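You operate a simulated robot arm through the tools that you are given. There is no shell and no other tool.

Carry out the task below with a simulated robot arm. There is one attempt and no reset: what you move stays moved.

JOB
Replace the white jug's crooked label with the rinse one, rolled flat.
Fine: peel, rub off the glue with the cloth, lay the label, roll till no edge lifts; cloth and roller back. Set down upright: blue roller. What is to be rubbed or washed off counts as gone when no trace of it is left.

The check looks at the end state, three seconds after you hand in, the way a careful person would. Anything else that was tipped, shoved, dropped, spilled or broken makes it a failure. Flat cloth is picked up by pressing the open fingertips on it (5 to 10 N) and closing them slowly along it; thin cloth reads only 2 to 8 mm in the jaws.

ROBOT AND FRAMES
A 6-joint arm with a two-finger parallel gripper, fixed in place. Base frame: the origin is at the foot of the arm, x ahead of it, y to its left, z up. Units: mm, rad, N and s.
With the tool pointing down near the work surface it reaches from about 380 to 880 mm from the base axis. Its first joint turns from -2.007 to 2.007 rad. Payload 3.43 kg.
The tool frame sits at the grasp point between the pads (the TCP): z along the fingers, y along the line on which they close. The tips reach 34 mm beyond it. The gripper opens to 128 mm. The fingers are 24 mm wide and 12 mm thick; the gripper's body (48 by 130 mm) begins 96 mm behind the TCP.
Orientation is that of the tool frame in the base frame, as a unit quaternion [x, y, z, w]. With the fingers straight down and closing along the base's y, the tool's x points along the base's -x, its y along +y and its z along -z.

CONTROLS
- The arm moves only by the tool apply_moves. Its argument "series" is a list that holds one entry, the list of rows, each a list of 7 numbers: the shift along the tool's x, y, z in mm, then the turn, a rotation vector about the tool's x, y, z in rad, then the finger opening in mm, from 0 to 128. In form: [[[x, y, z, rx, ry, rz, fingers], ...]]. A call has 1 to 20 rows; each row shifts and turns the commanded pose from where the row before left it, along the tool's axes as they then stand. Each row takes 0.2 s and may step no farther than 50 mm and 0.15 rad from the row before; otherwise, or with a gripper value out of range, the whole call is refused. Where a pose cannot be reached the arm comes as near as it can. A force on the tool above 40 N (or 10 N above the force at the start of the call, whichever is more), or a blocked arm, ends the call early, and 0.2 s more pass. The fingers move at their own pace (about 108 mm/s each) and stop on an object; they squeeze with about 30 N. The grip force told is the motor's: it shows also when the fingers shut on nothing. Time passes only in rows, and 0.2 s behind the last, so rows that do not move let the fingers close. The reply holds the time, the measured pose of the TCP, the force on the tool along the base axes, the opening and the grip force, in the units named above and with some noise, with the torque about the TCP (base axes, N m) and any sound that the robot's microphone picked up.
- Cameras (640 x 400 px; columns grow to the right, rows downward): "scene" is fixed at [220.2, -499.9, 1612.3]; the picture's right is [0.84, -0.55, 0.00], its down [-0.32, -0.49, -0.81] and it looks along [0.45, 0.68, -0.58] (base axes); focal length 362 px, centre (320, 200). "wrist" rides on the gripper at [76, -11, -160] in the tool frame; the picture's right is [0.15, 0.99, 0.00], its down [-0.88, 0.13, -0.46] and it looks along [-0.45, 0.07, 0.89] (tool axes); focal length 234 px, centre (320, 200). There is no depth. A picture from a camera that has moved, and an enlarged one, comes with that camera's place and axes in the base frame and with its lens.
- snapshot(camera): a new picture of that camera. It takes no simulated time.
- slide_trunk(by): slides the trunk up (or, below 0, down) by that many mm; the arm rides with it, the base frame stays. It gives what a move gives, with no picture.
- enlarge(camera, box): a new picture of the part [left, top, right, bottom] of that camera's present view, enlarged. It takes no simulated time.
- finish_job(): hands the job in; it is judged then, once.

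Nothing tells you positions but the pictures and the camera data. Unless the task says otherwise, let go and move clear before handing in.

The tools are called after "Request:" as a command line: name --argument value ..., lists and objects as JSON in quotes. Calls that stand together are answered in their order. apply_moves: Moves the arm, as the interface text tells. Its arguments: {"type":"object","properties":{"series":{"type":"array","items":{"type":"array","items":{"type":"array","items":{"type":"number"}}}}},"required":["series"]} The other tools are called the same way: slide_trunk (by) slides the trunk up or down; snapshot (camera) takes a picture; enlarge (camera, box) takes an enlarged picture of a part of a camera's view; finish_job () hands the job in.

At the start:

```text
t: 0.0
position: [389.1, 281.7, 1219.3]
tcp_rot: [0.0, 1.0, 0.001, 0.0]
contact_force: [0.1, 1.7, -0.8]
ft_torque: [-0.02, 0.01, -0.01]
width: 128.2
grip_force: 0.0
trunk travel left (down, up): [-625.0, 165.0]
```

scene: 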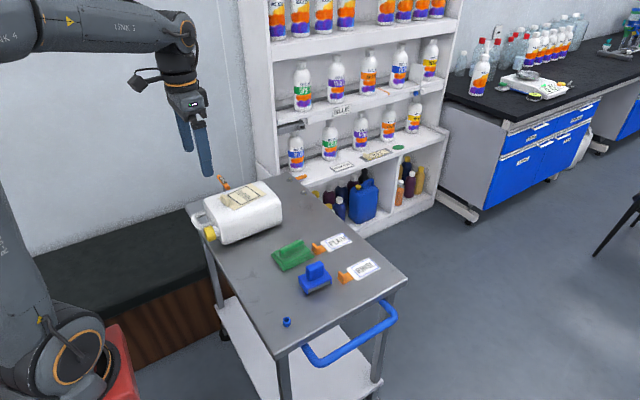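
wrist: 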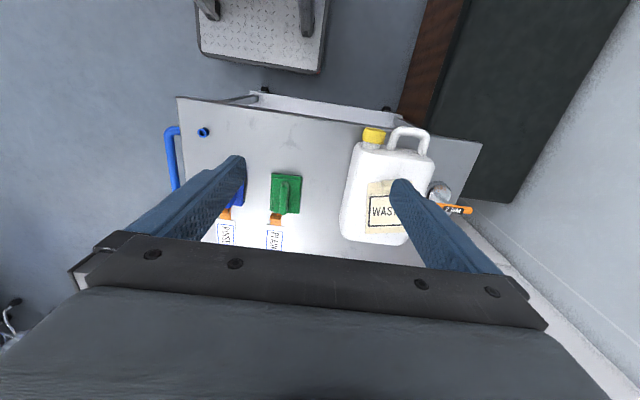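

I see a cart with a white jug lying flat with a "WASTE" label, a green tool, a blue tool, two label tags with orange ends, and some small items. I'll look closer before moving.

Request:
enlarge --camera "scene" --box '[180, 160, 300, 250]'

Request:
enlarge --camera "scene" --box '[250, 220, 420, 340]'

Request:
enlarge --camera "wrist" --box '[160, 80, 340, 260]'

Request:
enlarge --camera "wrist" --box '[320, 110, 500, 270]'

Request:
enlarge --camera "scene" --box '[270, 80, 450, 220]'

```text
4.44 times, centred on (240, 205) of scene
camera zoom: at [220.2, -499.9, 1612.3], right [0.84, -0.55, 0.0], down [-0.32, -0.49, -0.81], along [0.45, 0.68, -0.58], focal length 1607 px, centre (676, 178)
```

zoom: 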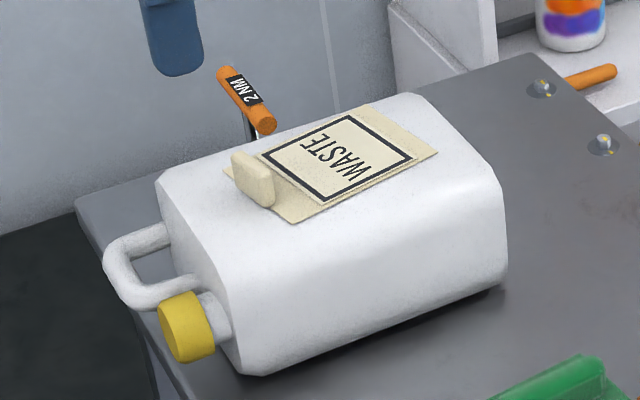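

```text
3.33 times, centred on (335, 280) of scene
camera zoom: at [220.2, -499.9, 1612.3], right [0.84, -0.55, 0.0], down [-0.32, -0.49, -0.81], along [0.45, 0.68, -0.58], focal length 1205 px, centre (270, -67)
```

zoom: 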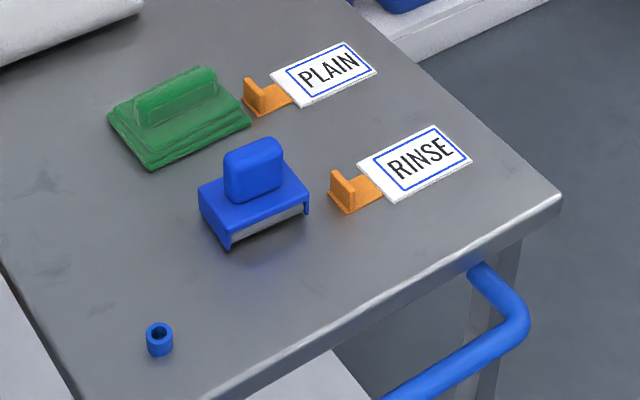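

```text
2.22 times, centred on (250, 170) of wrist
camera zoom: at [313.9, 270.7, 1378.3], right [-0.15, 0.99, 0.0], down [0.88, 0.13, 0.46], along [0.45, 0.07, -0.89], focal length 520 px, centre (476, 267)
```

zoom: 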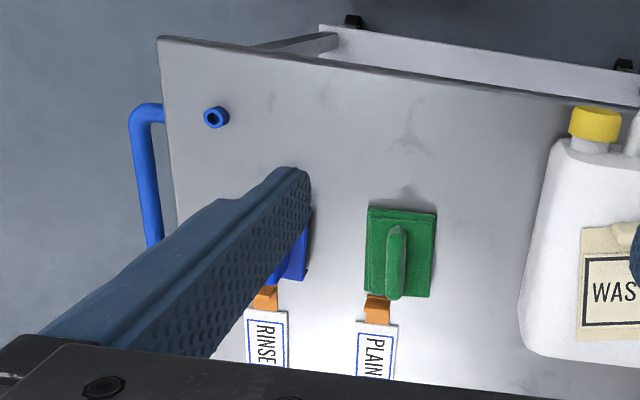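

```text
2.50 times, centred on (410, 190) of wrist
camera zoom: at [313.9, 270.7, 1378.3], right [-0.15, 0.99, 0.0], down [0.88, 0.13, 0.46], along [0.45, 0.07, -0.89], focal length 585 px, centre (95, 225)
```

zoom: 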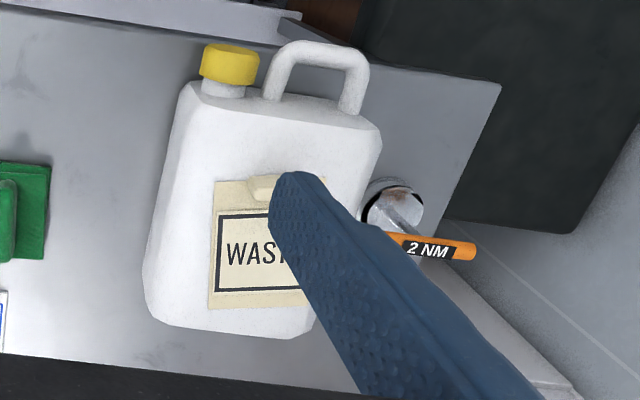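

```text
2.86 times, centred on (360, 150) of scene
camera zoom: at [220.2, -499.9, 1612.3], right [0.84, -0.55, 0.0], down [-0.32, -0.49, -0.81], along [0.45, 0.68, -0.58], focal length 1033 px, centre (206, 343)
```

zoom: 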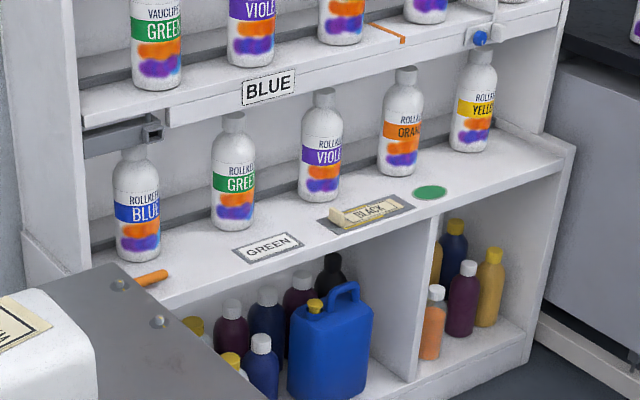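

The white jug lies on the cart with its cap toward the robot, at about (543, 449), top near z 937. The cloth is the green pad, the roller is the blue block, and the RINSE label with its orange tab is near x 670–800, y 62. Next I'll move the wrist camera above the jug for a closer look.

Request:
apply_moves --series '[[[0, 40, 0, 0, 0, 0, 128], [0, 45, 0, 0, 0, 0, 128], [0, 40, 0, 0, 0, 0, 128], [0, 20, 0, 0, 0, 0, 128], [0, 0, 0, 0, 0, 0, 128]]]'

Request:
snapshot --camera "wrist"

Request:
enlarge --camera "wrist" --box '[240, 100, 420, 260]'

```text
t: 1.2
position: [387.2, 425.1, 1219.0]
tcp_rot: [0.0, 1.0, 0.001, 0.0]
contact_force: [-0.1, -0.9, -0.2]
ft_torque: [-0.04, -0.01, 0.0]
width: 128.0
grip_force: 0.2
trunk travel left (down, up): [-625.0, 165.0]
```

```text
taken
camera wrist: at [312.6, 415.0, 1377.4], right [-0.15, 0.99, 0.0], down [0.88, 0.13, 0.46], along [0.45, 0.07, -0.89], focal length 234 px, centre (320, 200)
```

wrist: 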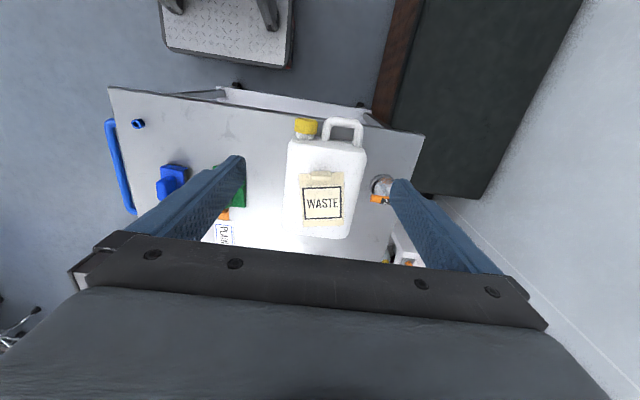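

```text
2.50 times, centred on (330, 180) of wrist
camera zoom: at [312.6, 415.0, 1377.4], right [-0.15, 0.99, 0.0], down [0.88, 0.13, 0.46], along [0.45, 0.07, -0.89], focal length 585 px, centre (295, 250)
```

zoom: 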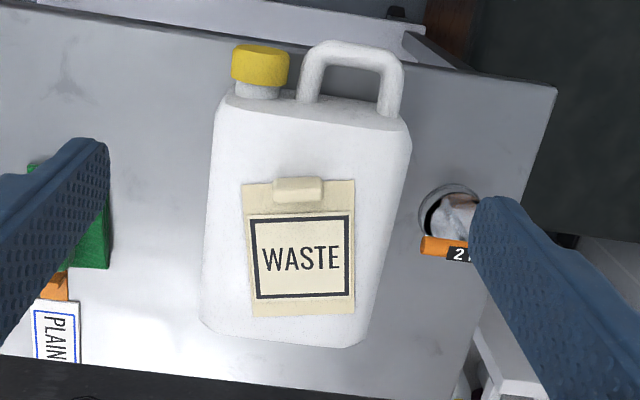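

There's what looks like a round opening with a bag in it (possibly a waste hole) next to the jug, with an orange 2 NM screwdriver beside it. I'll shift over to look at it.

Request:
apply_moves --series '[[[0, 45, 20, 0, 0, 0, 128], [0, 45, 40, 0, 0, 0, 128], [0, 30, 30, 0, 0, 0, 128], [0, 0, 0, 0, 0, 0, 128]]]'

Request:
snapshot --camera "wrist"

Request:
enlarge --camera "wrist" --box '[230, 110, 410, 260]'

Request:
enlarge --camera "scene" --box '[180, 160, 330, 260]'

```text
refused: row 2 steps farther than a row can; nothing moved
```

```text
taken
camera wrist: at [312.6, 415.0, 1377.4], right [-0.15, 0.99, 0.0], down [0.88, 0.13, 0.46], along [0.45, 0.07, -0.89], focal length 234 px, centre (320, 200)
```

wrist: 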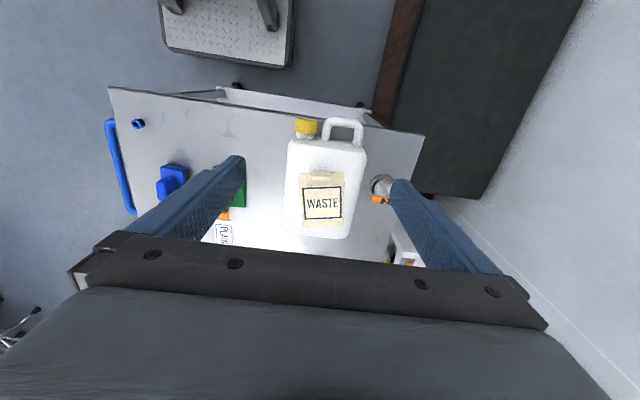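

```text
2.67 times, centred on (320, 185) of wrist
camera zoom: at [312.6, 415.0, 1377.4], right [-0.15, 0.99, 0.0], down [0.88, 0.13, 0.46], along [0.45, 0.07, -0.89], focal length 624 px, centre (320, 240)
```

zoom: 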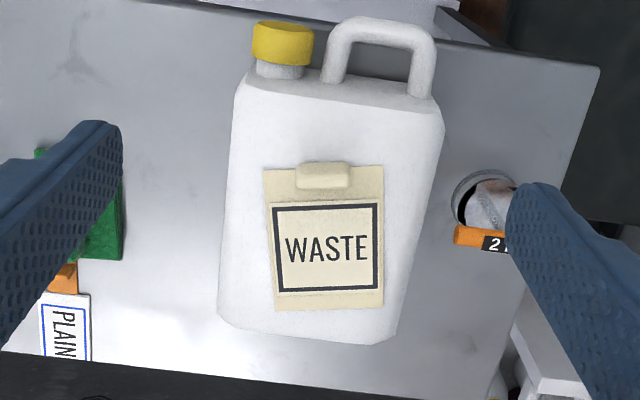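

```text
4.00 times, centred on (255, 210) of scene
camera zoom: at [220.2, -499.9, 1612.3], right [0.84, -0.55, 0.0], down [-0.32, -0.49, -0.81], along [0.45, 0.68, -0.58], focal length 1446 px, centre (580, 160)
```

zoom: 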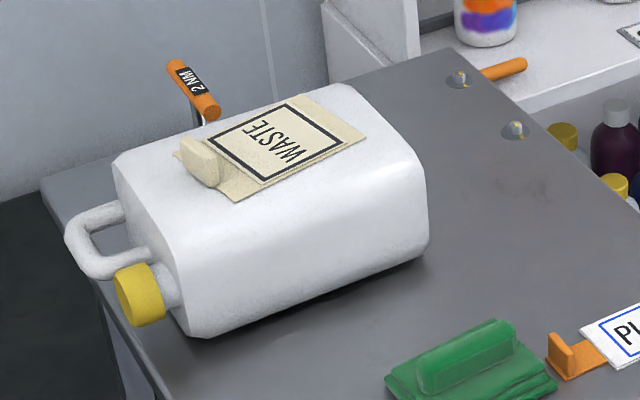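

The jug's label is clear now; I'll move the camera towards the round thing at the far side with smaller steps.

Request:
apply_moves --series '[[[0, 40, 0, 0, 0, 0, 128], [0, 45, 0, 0, 0, 0, 128], [0, 40, 0, 0, 0, 0, 128], [0, 0, 0, 0, 0, 0, 128]]]'

Request:
snapshot --camera "wrist"

Request:
enlarge --camera "wrist" --box '[230, 110, 410, 260]'

Request:
snapshot --camera "scene"

```text
t: 2.2
position: [386.6, 554.0, 1220.3]
tcp_rot: [0.0, 1.0, 0.0, 0.0]
contact_force: [-0.3, 0.8, 0.2]
ft_torque: [-0.02, 0.02, -0.04]
width: 127.9
grip_force: 0.0
trunk travel left (down, up): [-625.0, 165.0]
```

```text
taken
camera wrist: at [311.8, 542.8, 1378.9], right [-0.15, 0.99, 0.0], down [0.88, 0.13, 0.46], along [0.45, 0.07, -0.89], focal length 234 px, centre (320, 200)
```

wrist: 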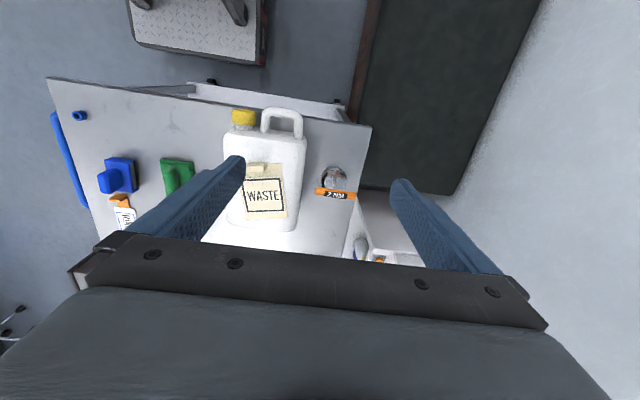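

```text
2.67 times, centred on (320, 185) of wrist
camera zoom: at [311.8, 542.8, 1378.9], right [-0.15, 0.99, 0.0], down [0.88, 0.13, 0.46], along [0.45, 0.07, -0.89], focal length 624 px, centre (320, 240)
```

zoom: 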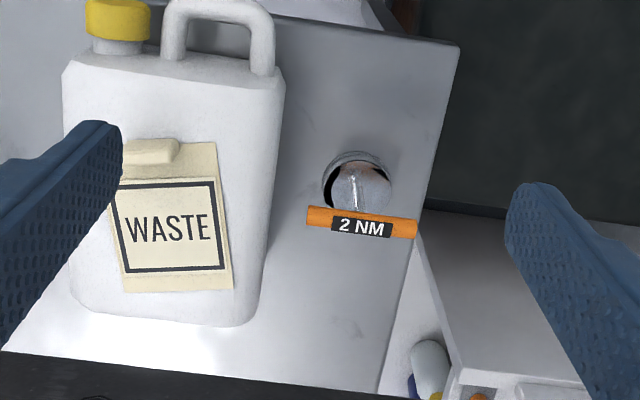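

```text
taken
```

scene: 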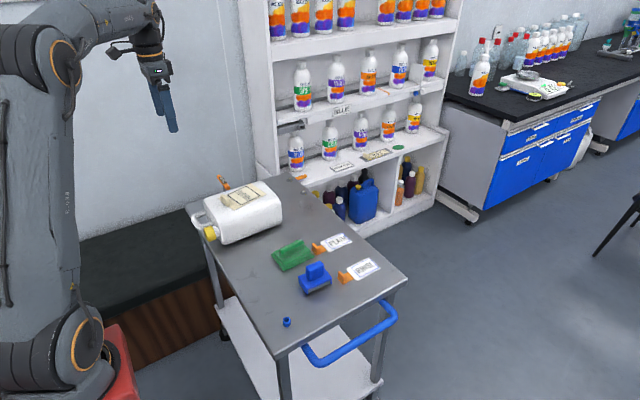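

The round object is a cup holding a T-handle "2 NM" wrench at about (535, 613, 905); I'll stay clear of it. Next I'll move toward the jug and turn the gripper 90° so that the fingers close along x, matching the label tab.

Request:
apply_moves --series '[[[-24, -36, 8, 0, 0, 0, 128], [-24, -36, 8, 0, 0, 0, 128], [-24, -36, 8, 0, 0, 0, 128], [-24, -36, 8, 0, 0, 0, 128], [-24, -36, 8, 0, 0, 0, 128], [-23, -34, 8, 0, 0, 0, 128], [0, 0, 0, 0, 0, -0.143, 128], [0, 0, 0, 0, 0, -0.143, 128], [0, 0, 0, 0, 0, -0.143, 128], [0, 0, 0, 0, 0, -0.143, 128], [0, 0, 0, 0, 0, -0.143, 128], [0, 0, 0, 0, 0, -0.143, 128], [0, 0, 0, 0, 0, -0.143, 128], [0, 0, 0, 0, 0, -0.143, 128], [0, 0, 0, 0, 0, -0.143, 128], [0, 0, 0, 0, 0, -0.143, 128], [0, 0, 0, 0, 0, -0.1408, 128], [0, 0, 0, 0, 0, 0, 128]]]'

Request:
snapshot --camera "wrist"

Request:
snapshot --camera "scene"

```text
t: 6.0
position: [532.2, 338.4, 1171.2]
tcp_rot: [0.708, -0.706, 0.001, 0.0]
contact_force: [-0.3, -0.7, 0.2]
ft_torque: [0.0, 0.0, 0.02]
width: 127.9
grip_force: 0.1
trunk travel left (down, up): [-625.0, 165.0]
```

```text
taken
camera wrist: at [544.3, 262.2, 1330.1], right [-0.99, -0.15, 0.0], down [-0.13, 0.88, 0.46], along [-0.07, 0.45, -0.89], focal length 234 px, centre (320, 200)
```

wrist: 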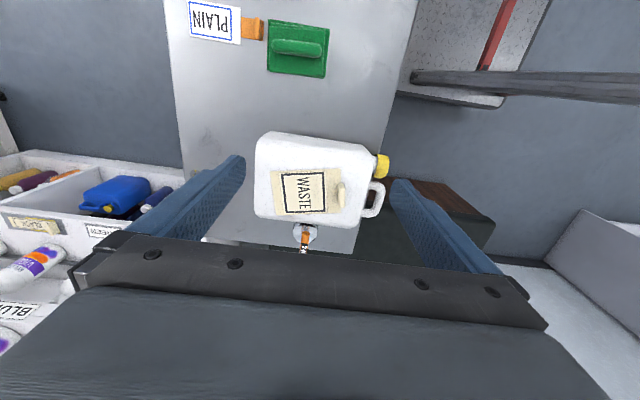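

```text
taken
```

scene: 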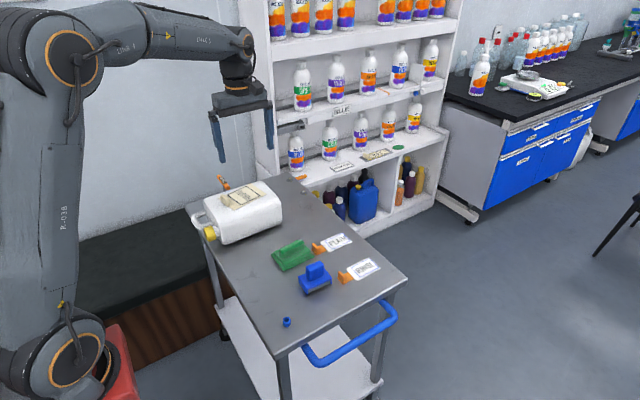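

The gripper now closes along x with the jug between the fingers. I'll zoom on the label and tab to measure them.

Request:
enlarge --camera "wrist" --box '[240, 120, 400, 230]'

Request:
enlarge --camera "wrist" --box '[180, 0, 400, 130]'

Request:
enlarge --camera "scene" --box '[200, 170, 290, 230]'

```text
3.64 times, centred on (320, 175) of wrist
camera zoom: at [544.3, 262.2, 1330.1], right [-0.99, -0.15, 0.0], down [-0.13, 0.88, 0.46], along [-0.07, 0.45, -0.89], focal length 852 px, centre (320, 291)
```

zoom: 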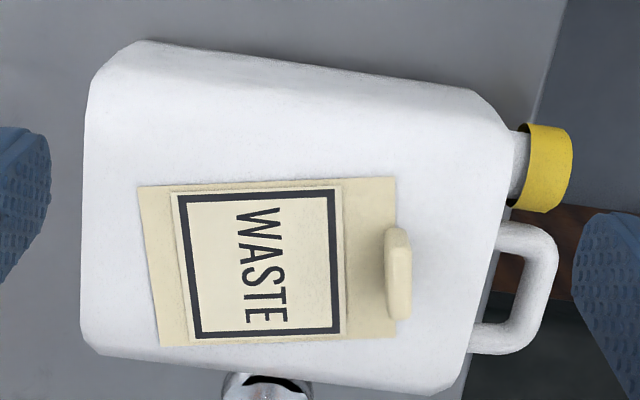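

```text
2.91 times, centred on (290, 65) of wrist
camera zoom: at [544.3, 262.2, 1330.1], right [-0.99, -0.15, 0.0], down [-0.13, 0.88, 0.46], along [-0.07, 0.45, -0.89], focal length 681 px, centre (407, 593)
```

zoom: 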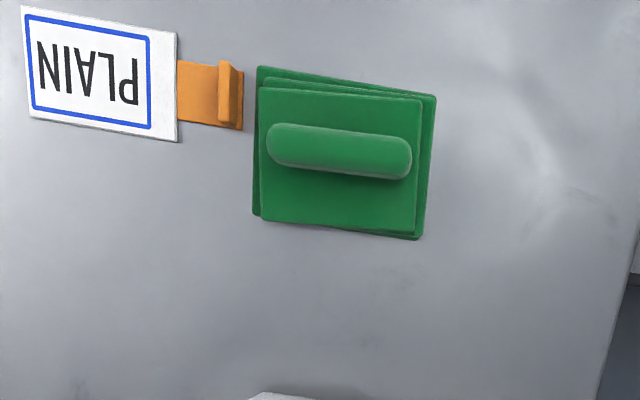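

```text
6.67 times, centred on (245, 200) of scene
camera zoom: at [220.2, -499.9, 1612.3], right [0.84, -0.55, 0.0], down [-0.32, -0.49, -0.81], along [0.45, 0.68, -0.58], focal length 2410 px, centre (820, 200)
```

zoom: 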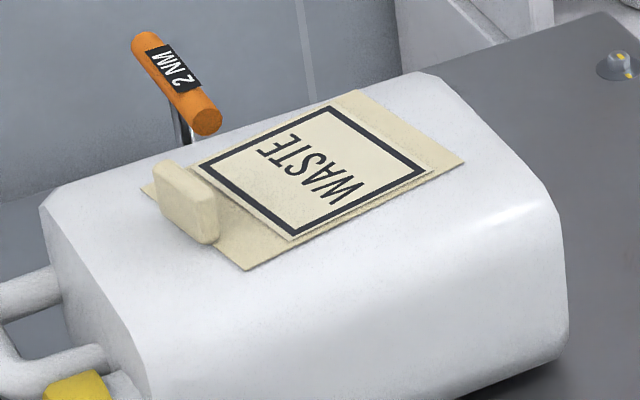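

The label lies at about z 937, turned about 11° off the jug's axes (the jug itself is aligned with the base axes), with its tab at about (480, 431) rising to about z 968. I'll hover over the tab, aligned with it, and look again.

Request:
apply_moves --series '[[[-23.5, 13, 35, 0, 0, 0, 80], [-23.5, 13, 35, 0, 0, 0, 80], [-23.5, 13, 35, 0, 0, 0, 80], [-23.5, 13, 32, 0, 0, 0, 80], [0, 0, 0, 0, 0, -0.095, 80], [0, 0, 0, 0, 0, -0.095, 80], [0, 0, 0, 0, 0, 0, 80]]]'

Request:
snapshot --camera "wrist"

Request:
enlarge --camera "wrist" --box '[200, 80, 440, 240]'

Request:
enlarge --camera "scene" --box '[180, 120, 310, 240]'

```text
t: 7.6
position: [481.1, 434.4, 1032.6]
tcp_rot: [0.771, -0.637, 0.0, 0.0]
contact_force: [0.2, 0.0, -1.3]
ft_torque: [-0.02, 0.04, 0.0]
width: 79.9
grip_force: 0.1
trunk travel left (down, up): [-625.0, 165.0]
```

```text
taken
camera wrist: at [506.8, 360.9, 1192.1], right [-0.94, -0.33, 0.0], down [-0.29, 0.84, 0.46], along [-0.15, 0.43, -0.89], focal length 234 px, centre (320, 200)
```

wrist: 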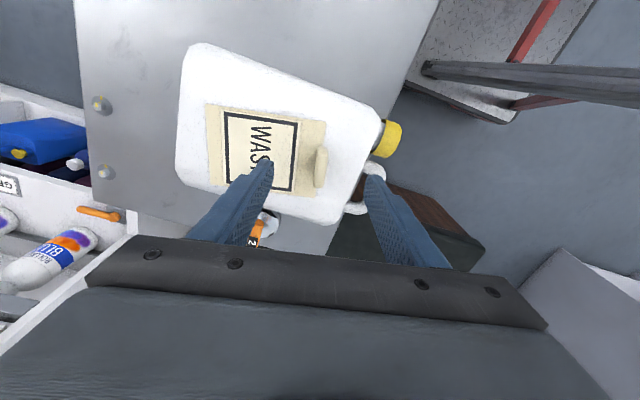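

```text
2.50 times, centred on (320, 160) of wrist
camera zoom: at [506.8, 360.9, 1192.1], right [-0.94, -0.33, 0.0], down [-0.29, 0.84, 0.46], along [-0.15, 0.43, -0.89], focal length 585 px, centre (320, 300)
```

zoom: 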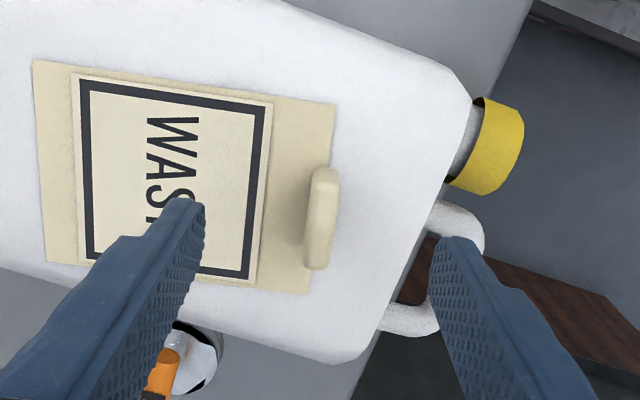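

```text
3.33 times, centred on (245, 180) of scene
camera zoom: at [220.2, -499.9, 1612.3], right [0.84, -0.55, 0.0], down [-0.32, -0.49, -0.81], along [0.45, 0.68, -0.58], focal length 1205 px, centre (570, 267)
```

zoom: 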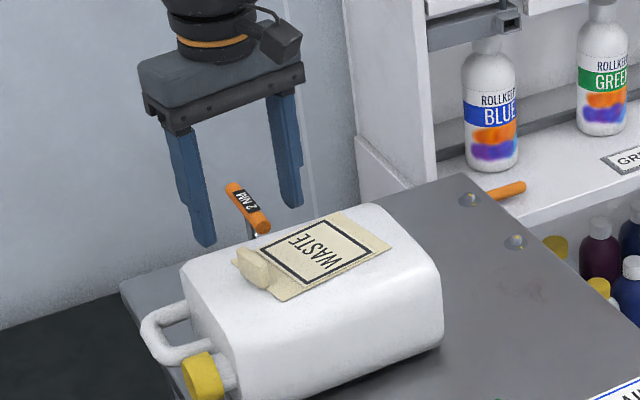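

The tab is centred between the fingers to within 3 mm. I'll lower so that the tips stop just above the jug surface, with the fingers at 44 mm.

Request:
apply_moves --series '[[[-4, 2, 20, 0, 0, 0, 50], [0, 0, 20, 0, 0, 0, 44], [0, 0, 12, 0, 0, 0, 44], [0, 0, 0, 0, 0, 0, 44]]]'

Request:
snapshot --camera "wrist"

Request:
enlarge --camera "wrist" --box '[240, 100, 400, 210]'

Request:
enlarge --camera "scene" --box '[190, 140, 290, 220]'

```text
t: 8.6
position: [476.3, 435.2, 982.5]
tcp_rot: [0.771, -0.637, 0.0, 0.0]
contact_force: [0.1, 0.2, 0.5]
ft_torque: [-0.01, -0.01, -0.02]
width: 44.0
grip_force: 0.1
trunk travel left (down, up): [-625.0, 165.0]
```

```text
taken
camera wrist: at [503.3, 363.5, 1141.3], right [-0.94, -0.33, 0.0], down [-0.29, 0.84, 0.46], along [-0.15, 0.43, -0.89], focal length 234 px, centre (320, 200)
```

wrist: 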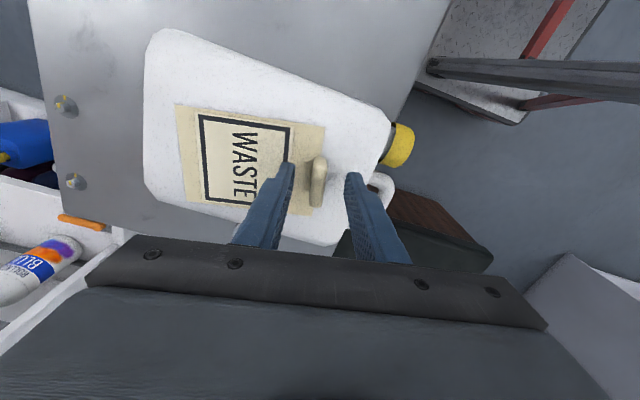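

```text
3.64 times, centred on (320, 155) of wrist
camera zoom: at [503.3, 363.5, 1141.3], right [-0.94, -0.33, 0.0], down [-0.29, 0.84, 0.46], along [-0.15, 0.43, -0.89], focal length 852 px, centre (320, 364)
```

zoom: 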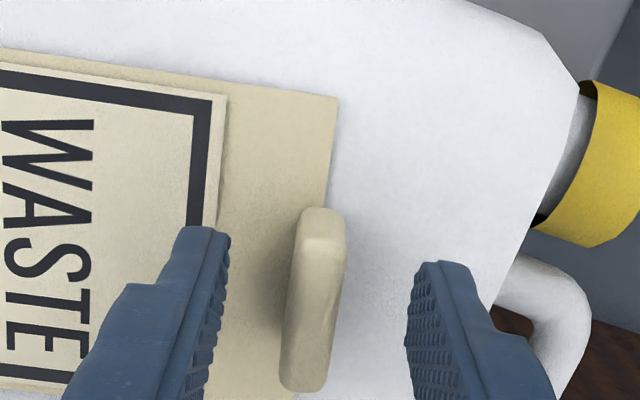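

```text
5.00 times, centred on (240, 180) of scene
camera zoom: at [220.2, -499.9, 1612.3], right [0.84, -0.55, 0.0], down [-0.32, -0.49, -0.81], along [0.45, 0.68, -0.58], focal length 1808 px, centre (720, 300)
```

zoom: 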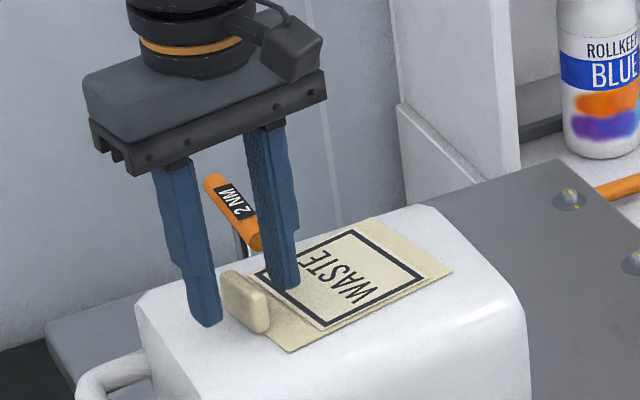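

The tab sits squarely between the fingers. I'll lower a few mm and close on it.

Request:
apply_moves --series '[[[0, -1, 3, 0, 0, 0, 44], [0, 0, 2, 0, 0, 0, 44], [0, 0, 0, 0, 0, 0, 30], [0, 0, 0, 0, 0, 0, 15], [0, 0, 0, 0, 0, 0, 4], [0, 0, 0, 0, 0, 0, 0], [0, 0, 0, 0, 0, 0, 0]]]'

Request:
enlarge --camera "wrist" --box '[240, 100, 400, 210]'

```text
t: 10.2
position: [478.6, 436.1, 977.7]
tcp_rot: [0.77, -0.638, 0.0, -0.001]
contact_force: [3.9, 2.0, 0.5]
ft_torque: [-0.01, -0.09, 0.2]
width: 11.7
grip_force: 29.8
trunk travel left (down, up): [-625.0, 165.0]
```

```text
3.64 times, centred on (320, 155) of wrist
camera zoom: at [504.4, 363.6, 1136.3], right [-0.94, -0.33, 0.0], down [-0.29, 0.84, 0.46], along [-0.15, 0.43, -0.89], focal length 852 px, centre (320, 364)
```

zoom: 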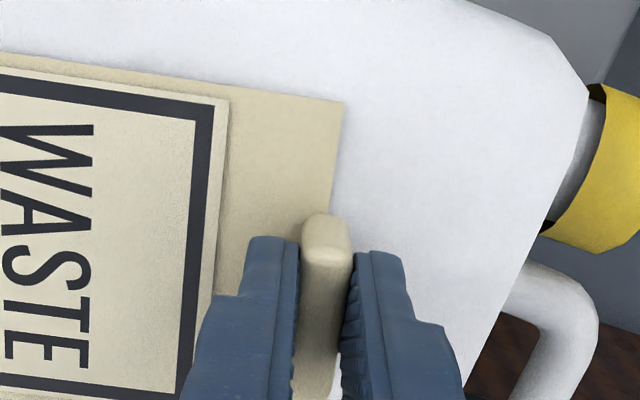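

The tab is gripped (11.7 mm). Now I'll begin peeling slowly, up and back over the label, watching the force.

Request:
apply_moves --series '[[[0, -1, -2, 0, 0, 0, 0], [0, -1, -2, 0, 0, 0, 0], [0, -1, -2, 0, 0, 0, 0], [0, -1, -2, 0, 0, 0, 0]]]'

Request:
enlarge --camera "wrist" --box '[200, 80, 440, 240]'

Request:
enlarge --camera "scene" --box '[190, 140, 290, 220]'

```text
t: 11.2
position: [483.5, 436.0, 984.2]
tcp_rot: [0.77, -0.638, 0.001, 0.001]
contact_force: [-0.6, 0.3, -22.8]
ft_torque: [-0.08, 0.52, 0.11]
width: 11.9
grip_force: 29.8
trunk travel left (down, up): [-625.0, 165.0]
```

```text
2.50 times, centred on (320, 160) of wrist
camera zoom: at [508.8, 364.0, 1142.4], right [-0.94, -0.33, 0.0], down [-0.29, 0.84, 0.45], along [-0.15, 0.43, -0.89], focal length 585 px, centre (320, 300)
```

zoom: 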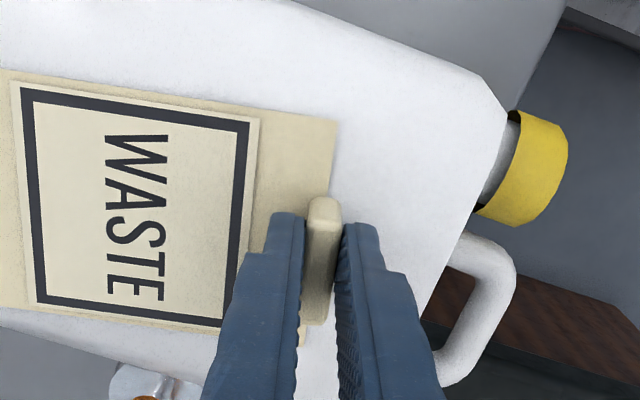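

```text
5.00 times, centred on (240, 180) of scene
camera zoom: at [220.2, -499.9, 1612.3], right [0.84, -0.55, 0.0], down [-0.32, -0.49, -0.81], along [0.45, 0.68, -0.58], focal length 1808 px, centre (720, 300)
```

zoom: 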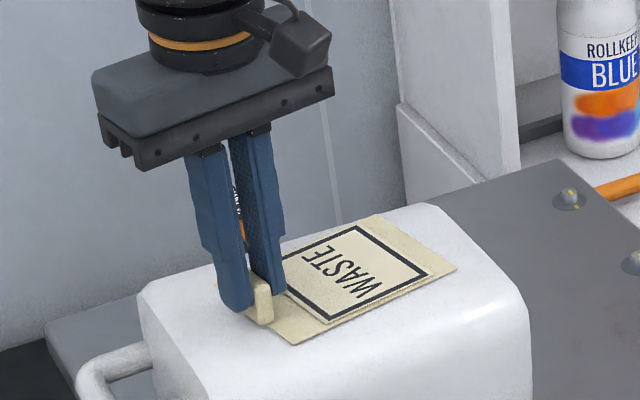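

The pull reads about 23 N and I want to know whether the label is lifting or the jug is being moved. I'll hold for a moment and compare the pictures.

Request:
apply_moves --series '[[[0, 0, 0, 0, 0, 0, 0], [0, 0, 0, 0, 0, 0, 0]]]'

Request:
enlarge --camera "scene" --box '[200, 170, 290, 230]'

Request:
enlarge --camera "scene" --box '[190, 190, 300, 260]'

```text
t: 11.8
position: [482.2, 435.3, 984.3]
tcp_rot: [0.77, -0.638, 0.0, 0.001]
contact_force: [-0.6, -0.7, -22.3]
ft_torque: [-0.31, 0.44, 0.07]
width: 11.9
grip_force: 30.1
trunk travel left (down, up): [-625.0, 165.0]
```

```text
6.67 times, centred on (245, 200) of scene
camera zoom: at [220.2, -499.9, 1612.3], right [0.84, -0.55, 0.0], down [-0.32, -0.49, -0.81], along [0.45, 0.68, -0.58], focal length 2410 px, centre (820, 200)
```

zoom: 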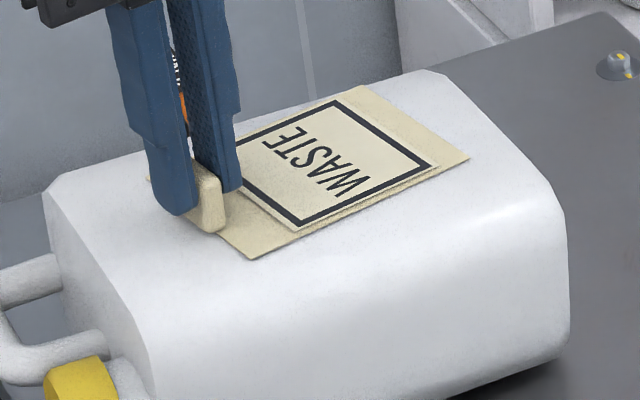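

```text
5.71 times, centred on (245, 225) of scene
camera zoom: at [220.2, -499.9, 1612.3], right [0.84, -0.55, 0.0], down [-0.32, -0.49, -0.81], along [0.45, 0.68, -0.58], focal length 2066 px, centre (749, 57)
```

zoom: 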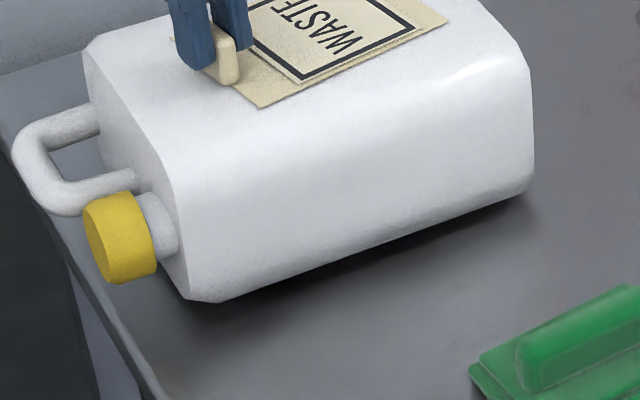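

The jug's cap end was lifted a few mm: a straight upward pull won't peel it. I'll lower it back to zero force, then try rolling the tab back over the label instead.

Request:
apply_moves --series '[[[0, 0, 2, 0, 0, 0, 0], [0, 1, 2, 0, 0, 0, 0], [0, 1, 2, 0, 0, 0, 0], [0, 1, 1, 0, 0, 0, 0], [0, 0, 0, 0, 0, 0, 0]]]'

Request:
enlarge --camera "scene" --box '[190, 190, 300, 260]'

Request:
enlarge --camera "wrist" --box '[240, 100, 400, 210]'

```text
t: 13.0
position: [480.1, 436.9, 979.3]
tcp_rot: [0.771, -0.637, 0.0, -0.001]
contact_force: [1.7, 4.8, 1.0]
ft_torque: [-0.36, -0.03, -0.07]
width: 11.6
grip_force: 29.6
trunk travel left (down, up): [-625.0, 165.0]
```

```text
5.71 times, centred on (245, 225) of scene
camera zoom: at [220.2, -499.9, 1612.3], right [0.84, -0.55, 0.0], down [-0.32, -0.49, -0.81], along [0.45, 0.68, -0.58], focal length 2066 px, centre (749, 57)
```

zoom: 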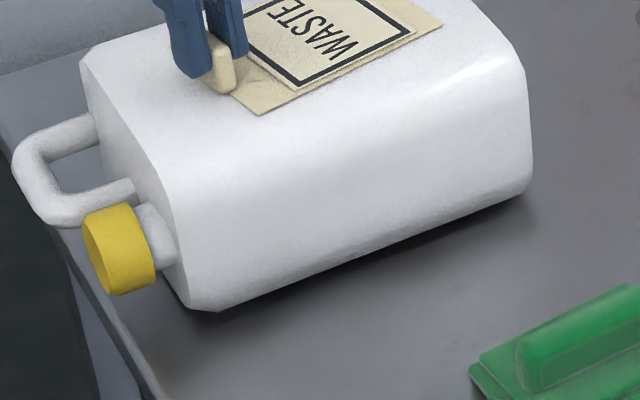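

```text
3.64 times, centred on (320, 155) of wrist
camera zoom: at [505.5, 364.0, 1138.1], right [-0.94, -0.33, 0.0], down [-0.29, 0.84, 0.46], along [-0.15, 0.43, -0.89], focal length 852 px, centre (320, 364)
```

zoom: 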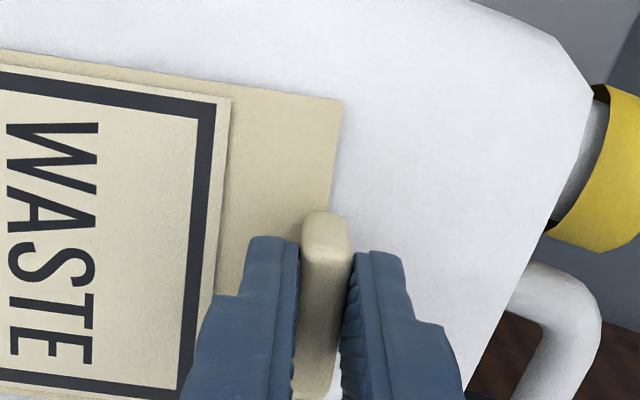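

The jug is back down. Now I'll tilt the tab back over the label about its base, in small steps.

Request:
apply_moves --series '[[[0, 0, 1, 0, 0, 0, 0], [0, -2.1, 0, -0.05, 0, 0, 0], [0, -2.1, 0.1, -0.05, 0, 0, 0], [0, -2.1, 0.1, -0.05, 0, 0, 0], [0, 0, 0, 0, 0, 0, 0]]]'

Request:
enlarge --camera "scene" --box '[190, 170, 300, 240]'

Request:
enlarge --camera "wrist" --box '[240, 100, 400, 210]'

```text
t: 14.2
position: [483.7, 438.3, 978.9]
tcp_rot: [0.769, -0.635, -0.048, 0.056]
contact_force: [-2.2, 12.7, 23.2]
ft_torque: [0.56, -0.34, -0.1]
width: 14.1
grip_force: 30.4
trunk travel left (down, up): [-625.0, 165.0]
```

```text
5.71 times, centred on (245, 205) of scene
camera zoom: at [220.2, -499.9, 1612.3], right [0.84, -0.55, 0.0], down [-0.32, -0.49, -0.81], along [0.45, 0.68, -0.58], focal length 2066 px, centre (749, 171)
```

zoom: 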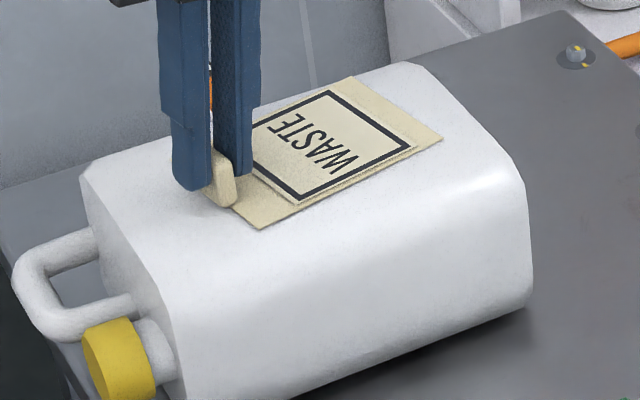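

```text
3.64 times, centred on (320, 155) of wrist
camera zoom: at [533.5, 369.4, 1133.4], right [-0.93, -0.33, 0.15], down [-0.23, 0.85, 0.47], along [-0.28, 0.41, -0.87], focal length 852 px, centre (320, 364)
```

zoom: 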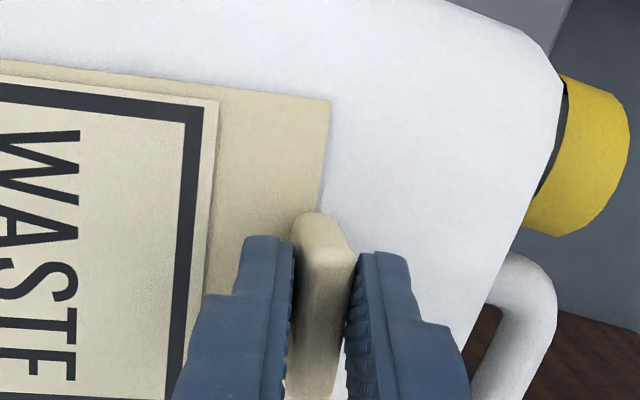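

The tab doesn't hinge; the finger is only pressing on the label. I'll undo the tilt and then try pulling back along the label (a low-angle peel) in small steps.

Request:
apply_moves --series '[[[0, 2.1, 0, 0.05, 0, 0, 0], [0, 2.1, 0, 0.05, 0, 0, 0], [0, 2.1, 0, 0.05, 0, 0, 0], [0, 0, 0, 0, 0, 0, 0]]]'

Request:
apply_moves --series '[[[0, -1.5, -0.5, 0, 0, 0, 0], [0, -1.5, -0.5, 0, 0, 0, 0], [0, 0, 0, 0, 0, 0, 0]]]'

Request:
enlarge --camera "scene" --box '[190, 170, 300, 240]'

Request:
enlarge --camera "wrist" --box '[240, 100, 400, 210]'

```text
t: 15.2
position: [479.6, 435.2, 977.7]
tcp_rot: [0.77, -0.638, 0.0, 0.0]
contact_force: [-2.7, 8.8, 8.6]
ft_torque: [0.87, 0.11, -0.09]
width: 11.8
grip_force: 30.5
trunk travel left (down, up): [-625.0, 165.0]
```

```text
t: 16.0
position: [481.8, 436.4, 977.2]
tcp_rot: [0.771, -0.636, 0.0, 0.002]
contact_force: [-2.8, 4.4, -17.7]
ft_torque: [-0.01, -0.19, 0.5]
width: 11.8
grip_force: 29.9
trunk travel left (down, up): [-625.0, 165.0]
```

```text
5.71 times, centred on (245, 205) of scene
camera zoom: at [220.2, -499.9, 1612.3], right [0.84, -0.55, 0.0], down [-0.32, -0.49, -0.81], along [0.45, 0.68, -0.58], focal length 2066 px, centre (749, 171)
```

zoom: 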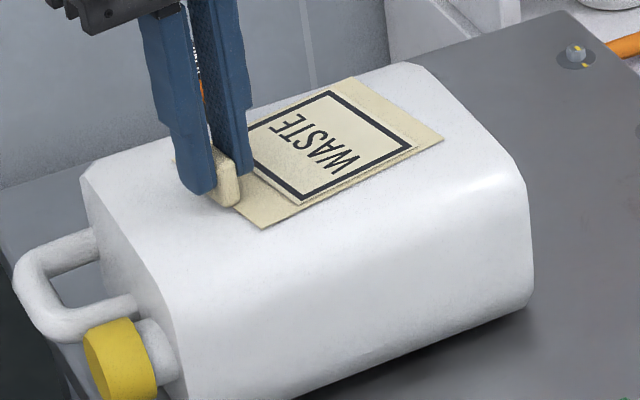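

```text
3.64 times, centred on (320, 155) of wrist
camera zoom: at [508.6, 364.1, 1136.4], right [-0.94, -0.33, 0.0], down [-0.29, 0.84, 0.45], along [-0.15, 0.43, -0.89], focal length 852 px, centre (320, 364)
```

zoom: 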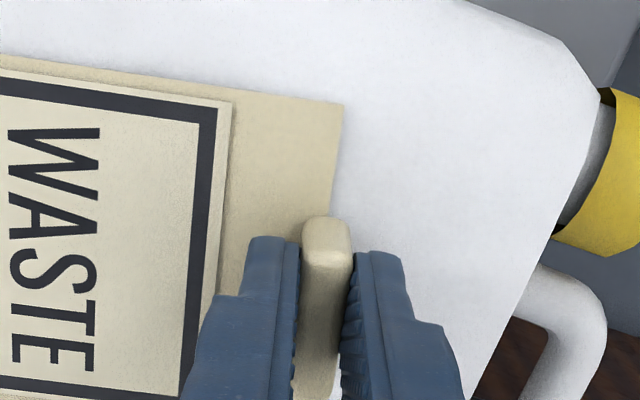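

Still no lift at the label's edge. I'll keep the height low and pull mostly sideways, back along the label.

Request:
apply_moves --series '[[[0, -1, 1, 0, 0, 0, 0], [0, -1.5, 0, 0, 0, 0, 0], [0, -1.5, 0, 0, 0, 0, 0], [0, 0, 0, 0, 0, 0, 0]]]'

Request:
enlarge --camera "wrist" --box '[200, 80, 440, 240]'

Request:
enlarge --camera "scene" --box '[190, 170, 300, 240]'

```text
t: 17.0
position: [487.5, 437.4, 977.7]
tcp_rot: [0.771, -0.637, 0.0, 0.001]
contact_force: [-0.7, -3.5, -13.5]
ft_torque: [-0.5, -0.34, 0.33]
width: 11.8
grip_force: 30.0
trunk travel left (down, up): [-625.0, 165.0]
```

```text
2.50 times, centred on (320, 160) of wrist
camera zoom: at [513.1, 364.9, 1136.2], right [-0.94, -0.33, 0.0], down [-0.29, 0.84, 0.46], along [-0.15, 0.43, -0.89], focal length 585 px, centre (320, 300)
```

zoom: 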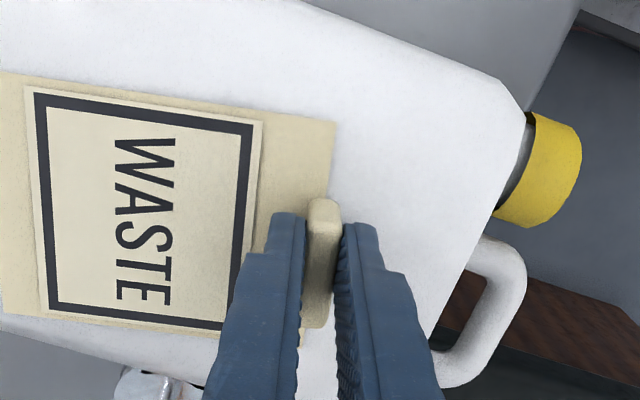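

```text
5.71 times, centred on (245, 205) of scene
camera zoom: at [220.2, -499.9, 1612.3], right [0.84, -0.55, 0.0], down [-0.32, -0.49, -0.81], along [0.45, 0.68, -0.58], focal length 2066 px, centre (749, 171)
```

zoom: 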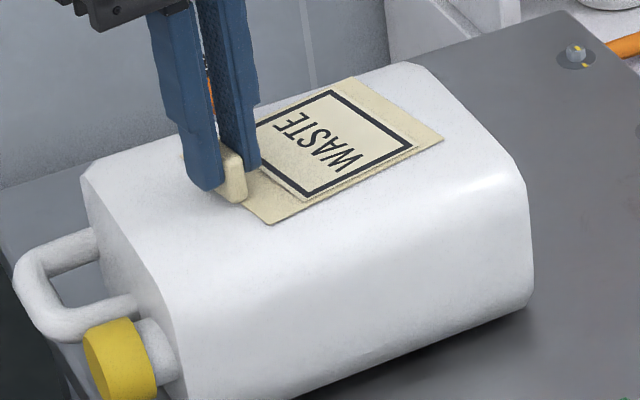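

The jug stays still while the tab moves back and the label's near edge is starting to come up, so the low-angle pull works. I'll continue slowly.

Request:
apply_moves --series '[[[0, -2, 0, 0, 0, 0, 0], [0, -2, 0, 0, 0, 0, 0], [0, -2, 0, 0, 0, 0, 0], [0, -2, 0, 0, 0, 0, 0]]]'

Request:
enlarge --camera "wrist" --box '[200, 80, 440, 240]'

Request:
enlarge --camera "scene" --box '[190, 170, 300, 240]'

```text
t: 18.0
position: [494.0, 437.7, 978.3]
tcp_rot: [0.771, -0.637, -0.001, 0.001]
contact_force: [-1.6, -1.5, -18.4]
ft_torque: [-0.11, -0.01, -0.08]
width: 11.9
grip_force: 29.9
trunk travel left (down, up): [-625.0, 165.0]
```

```text
2.50 times, centred on (320, 160) of wrist
camera zoom: at [520.3, 366.5, 1136.2], right [-0.94, -0.33, 0.0], down [-0.29, 0.84, 0.46], along [-0.15, 0.43, -0.89], focal length 585 px, centre (320, 300)
```

zoom: 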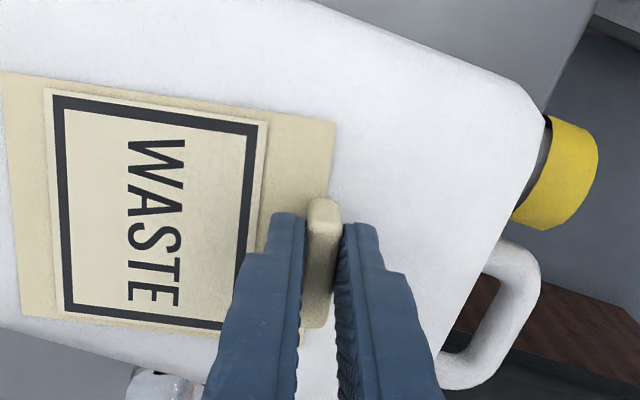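

```text
5.71 times, centred on (245, 205) of scene
camera zoom: at [220.2, -499.9, 1612.3], right [0.84, -0.55, 0.0], down [-0.32, -0.49, -0.81], along [0.45, 0.68, -0.58], focal length 2066 px, centre (749, 171)
```

zoom: 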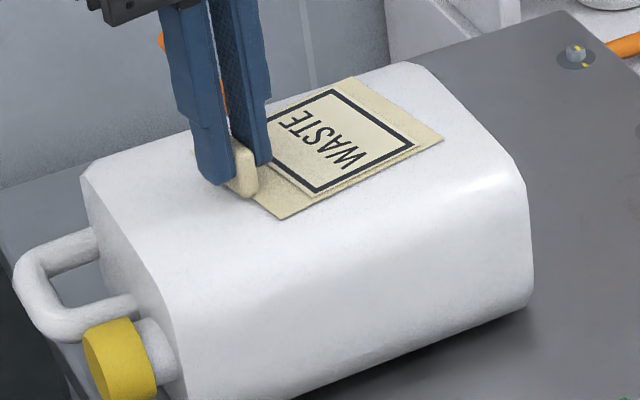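

The peel is progressing and the jug isn't moving. I'll carry on along the label at the same slow pace.

Request:
apply_moves --series '[[[0, -2.2, 0, 0, 0, 0, 0], [0, -2.2, 0, 0, 0, 0, 0], [0, -2.2, 0, 0, 0, 0, 0], [0, -2.2, 0, 0, 0, 0, 0], [0, -2.2, 0, 0, 0, 0, 0], [0, -2.2, 0, 0, 0, 0, 0], [0, -2.2, 0, 0, 0, 0, 0], [0, -2.2, 0, 0, 0, 0, 0], [0, -2.2, 0, 0, 0, 0, 0], [0, -2.2, 0, 0, 0, 0, 0]]]'

Request:
enlarge --camera "wrist" --box '[200, 80, 440, 240]'

Request:
enlarge --camera "scene" --box '[190, 170, 300, 240]'

```text
t: 20.2
position: [516.6, 442.1, 977.8]
tcp_rot: [0.77, -0.638, 0.0, 0.0]
contact_force: [-0.8, -1.0, -11.0]
ft_torque: [0.21, 0.07, -0.09]
width: 11.8
grip_force: 30.0
trunk travel left (down, up): [-625.0, 165.0]
```

```text
2.50 times, centred on (320, 160) of wrist
camera zoom: at [542.2, 370.8, 1136.2], right [-0.94, -0.33, 0.0], down [-0.29, 0.84, 0.46], along [-0.15, 0.43, -0.89], focal length 585 px, centre (320, 300)
```

zoom: 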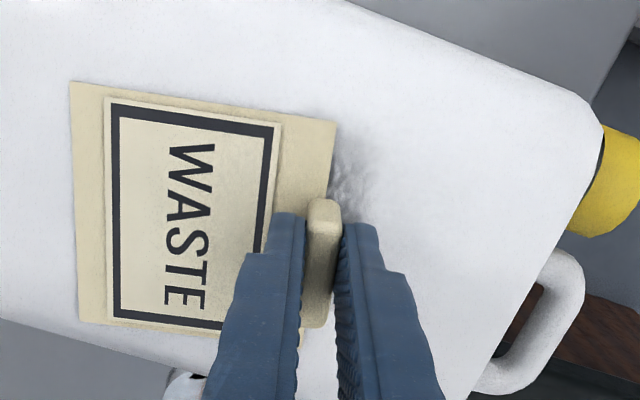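

```text
5.71 times, centred on (245, 205) of scene
camera zoom: at [220.2, -499.9, 1612.3], right [0.84, -0.55, 0.0], down [-0.32, -0.49, -0.81], along [0.45, 0.68, -0.58], focal length 2066 px, centre (749, 171)
```

zoom: 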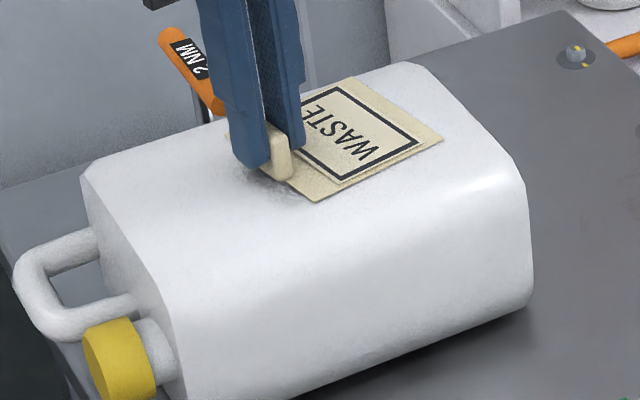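

The label is peeling steadily and grey glue residue shows behind it. I'll continue at the same rate.

Request:
apply_moves --series '[[[0, -2.3, 0, 0, 0, 0, 0], [0, -2.3, 0, 0, 0, 0, 0], [0, -2.3, 0, 0, 0, 0, 0], [0, -2.3, 0, 0, 0, 0, 0], [0, -2.3, 0, 0, 0, 0, 0], [0, -2.3, 0, 0, 0, 0, 0], [0, -2.3, 0, 0, 0, 0, 0], [0, -2.3, 0, 0, 0, 0, 0], [0, -2.3, 0, 0, 0, 0, 0], [0, -2.3, 0, 0, 0, 0, 0], [0, -2.3, 0, 0, 0, 0, 0], [0, -2.3, 0, 0, 0, 0, 0], [0, -2.3, 0, 0, 0, 0, 0], [0, -2.3, 0, 0, 0, 0, 0], [0, -2.3, 0, 0, 0, 0, 0], [0, -2.3, 0, 0, 0, 0, 0]]]'

Request:
enlarge --camera "wrist" --box '[200, 80, 440, 240]'

Request:
enlarge --camera "scene" --box '[190, 170, 300, 240]'

```text
t: 23.6
position: [552.7, 450.2, 978.0]
tcp_rot: [0.771, -0.637, 0.001, 0.0]
contact_force: [0.1, -4.7, 3.5]
ft_torque: [-0.75, -0.01, -0.17]
width: 11.6
grip_force: 29.4
trunk travel left (down, up): [-625.0, 165.0]
```

```text
2.50 times, centred on (320, 160) of wrist
camera zoom: at [578.4, 377.6, 1136.3], right [-0.94, -0.33, 0.0], down [-0.29, 0.84, 0.46], along [-0.15, 0.43, -0.89], focal length 585 px, centre (320, 300)
```

zoom: 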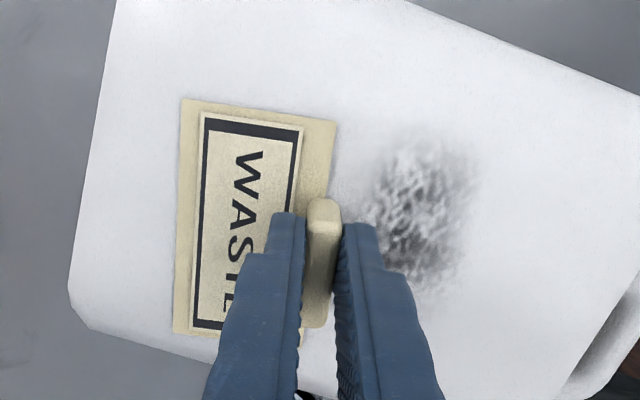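

```text
5.71 times, centred on (245, 205) of scene
camera zoom: at [220.2, -499.9, 1612.3], right [0.84, -0.55, 0.0], down [-0.32, -0.49, -0.81], along [0.45, 0.68, -0.58], focal length 2066 px, centre (749, 171)
```

zoom: 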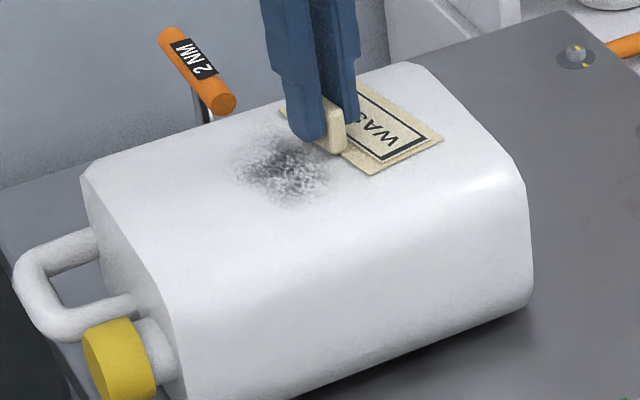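

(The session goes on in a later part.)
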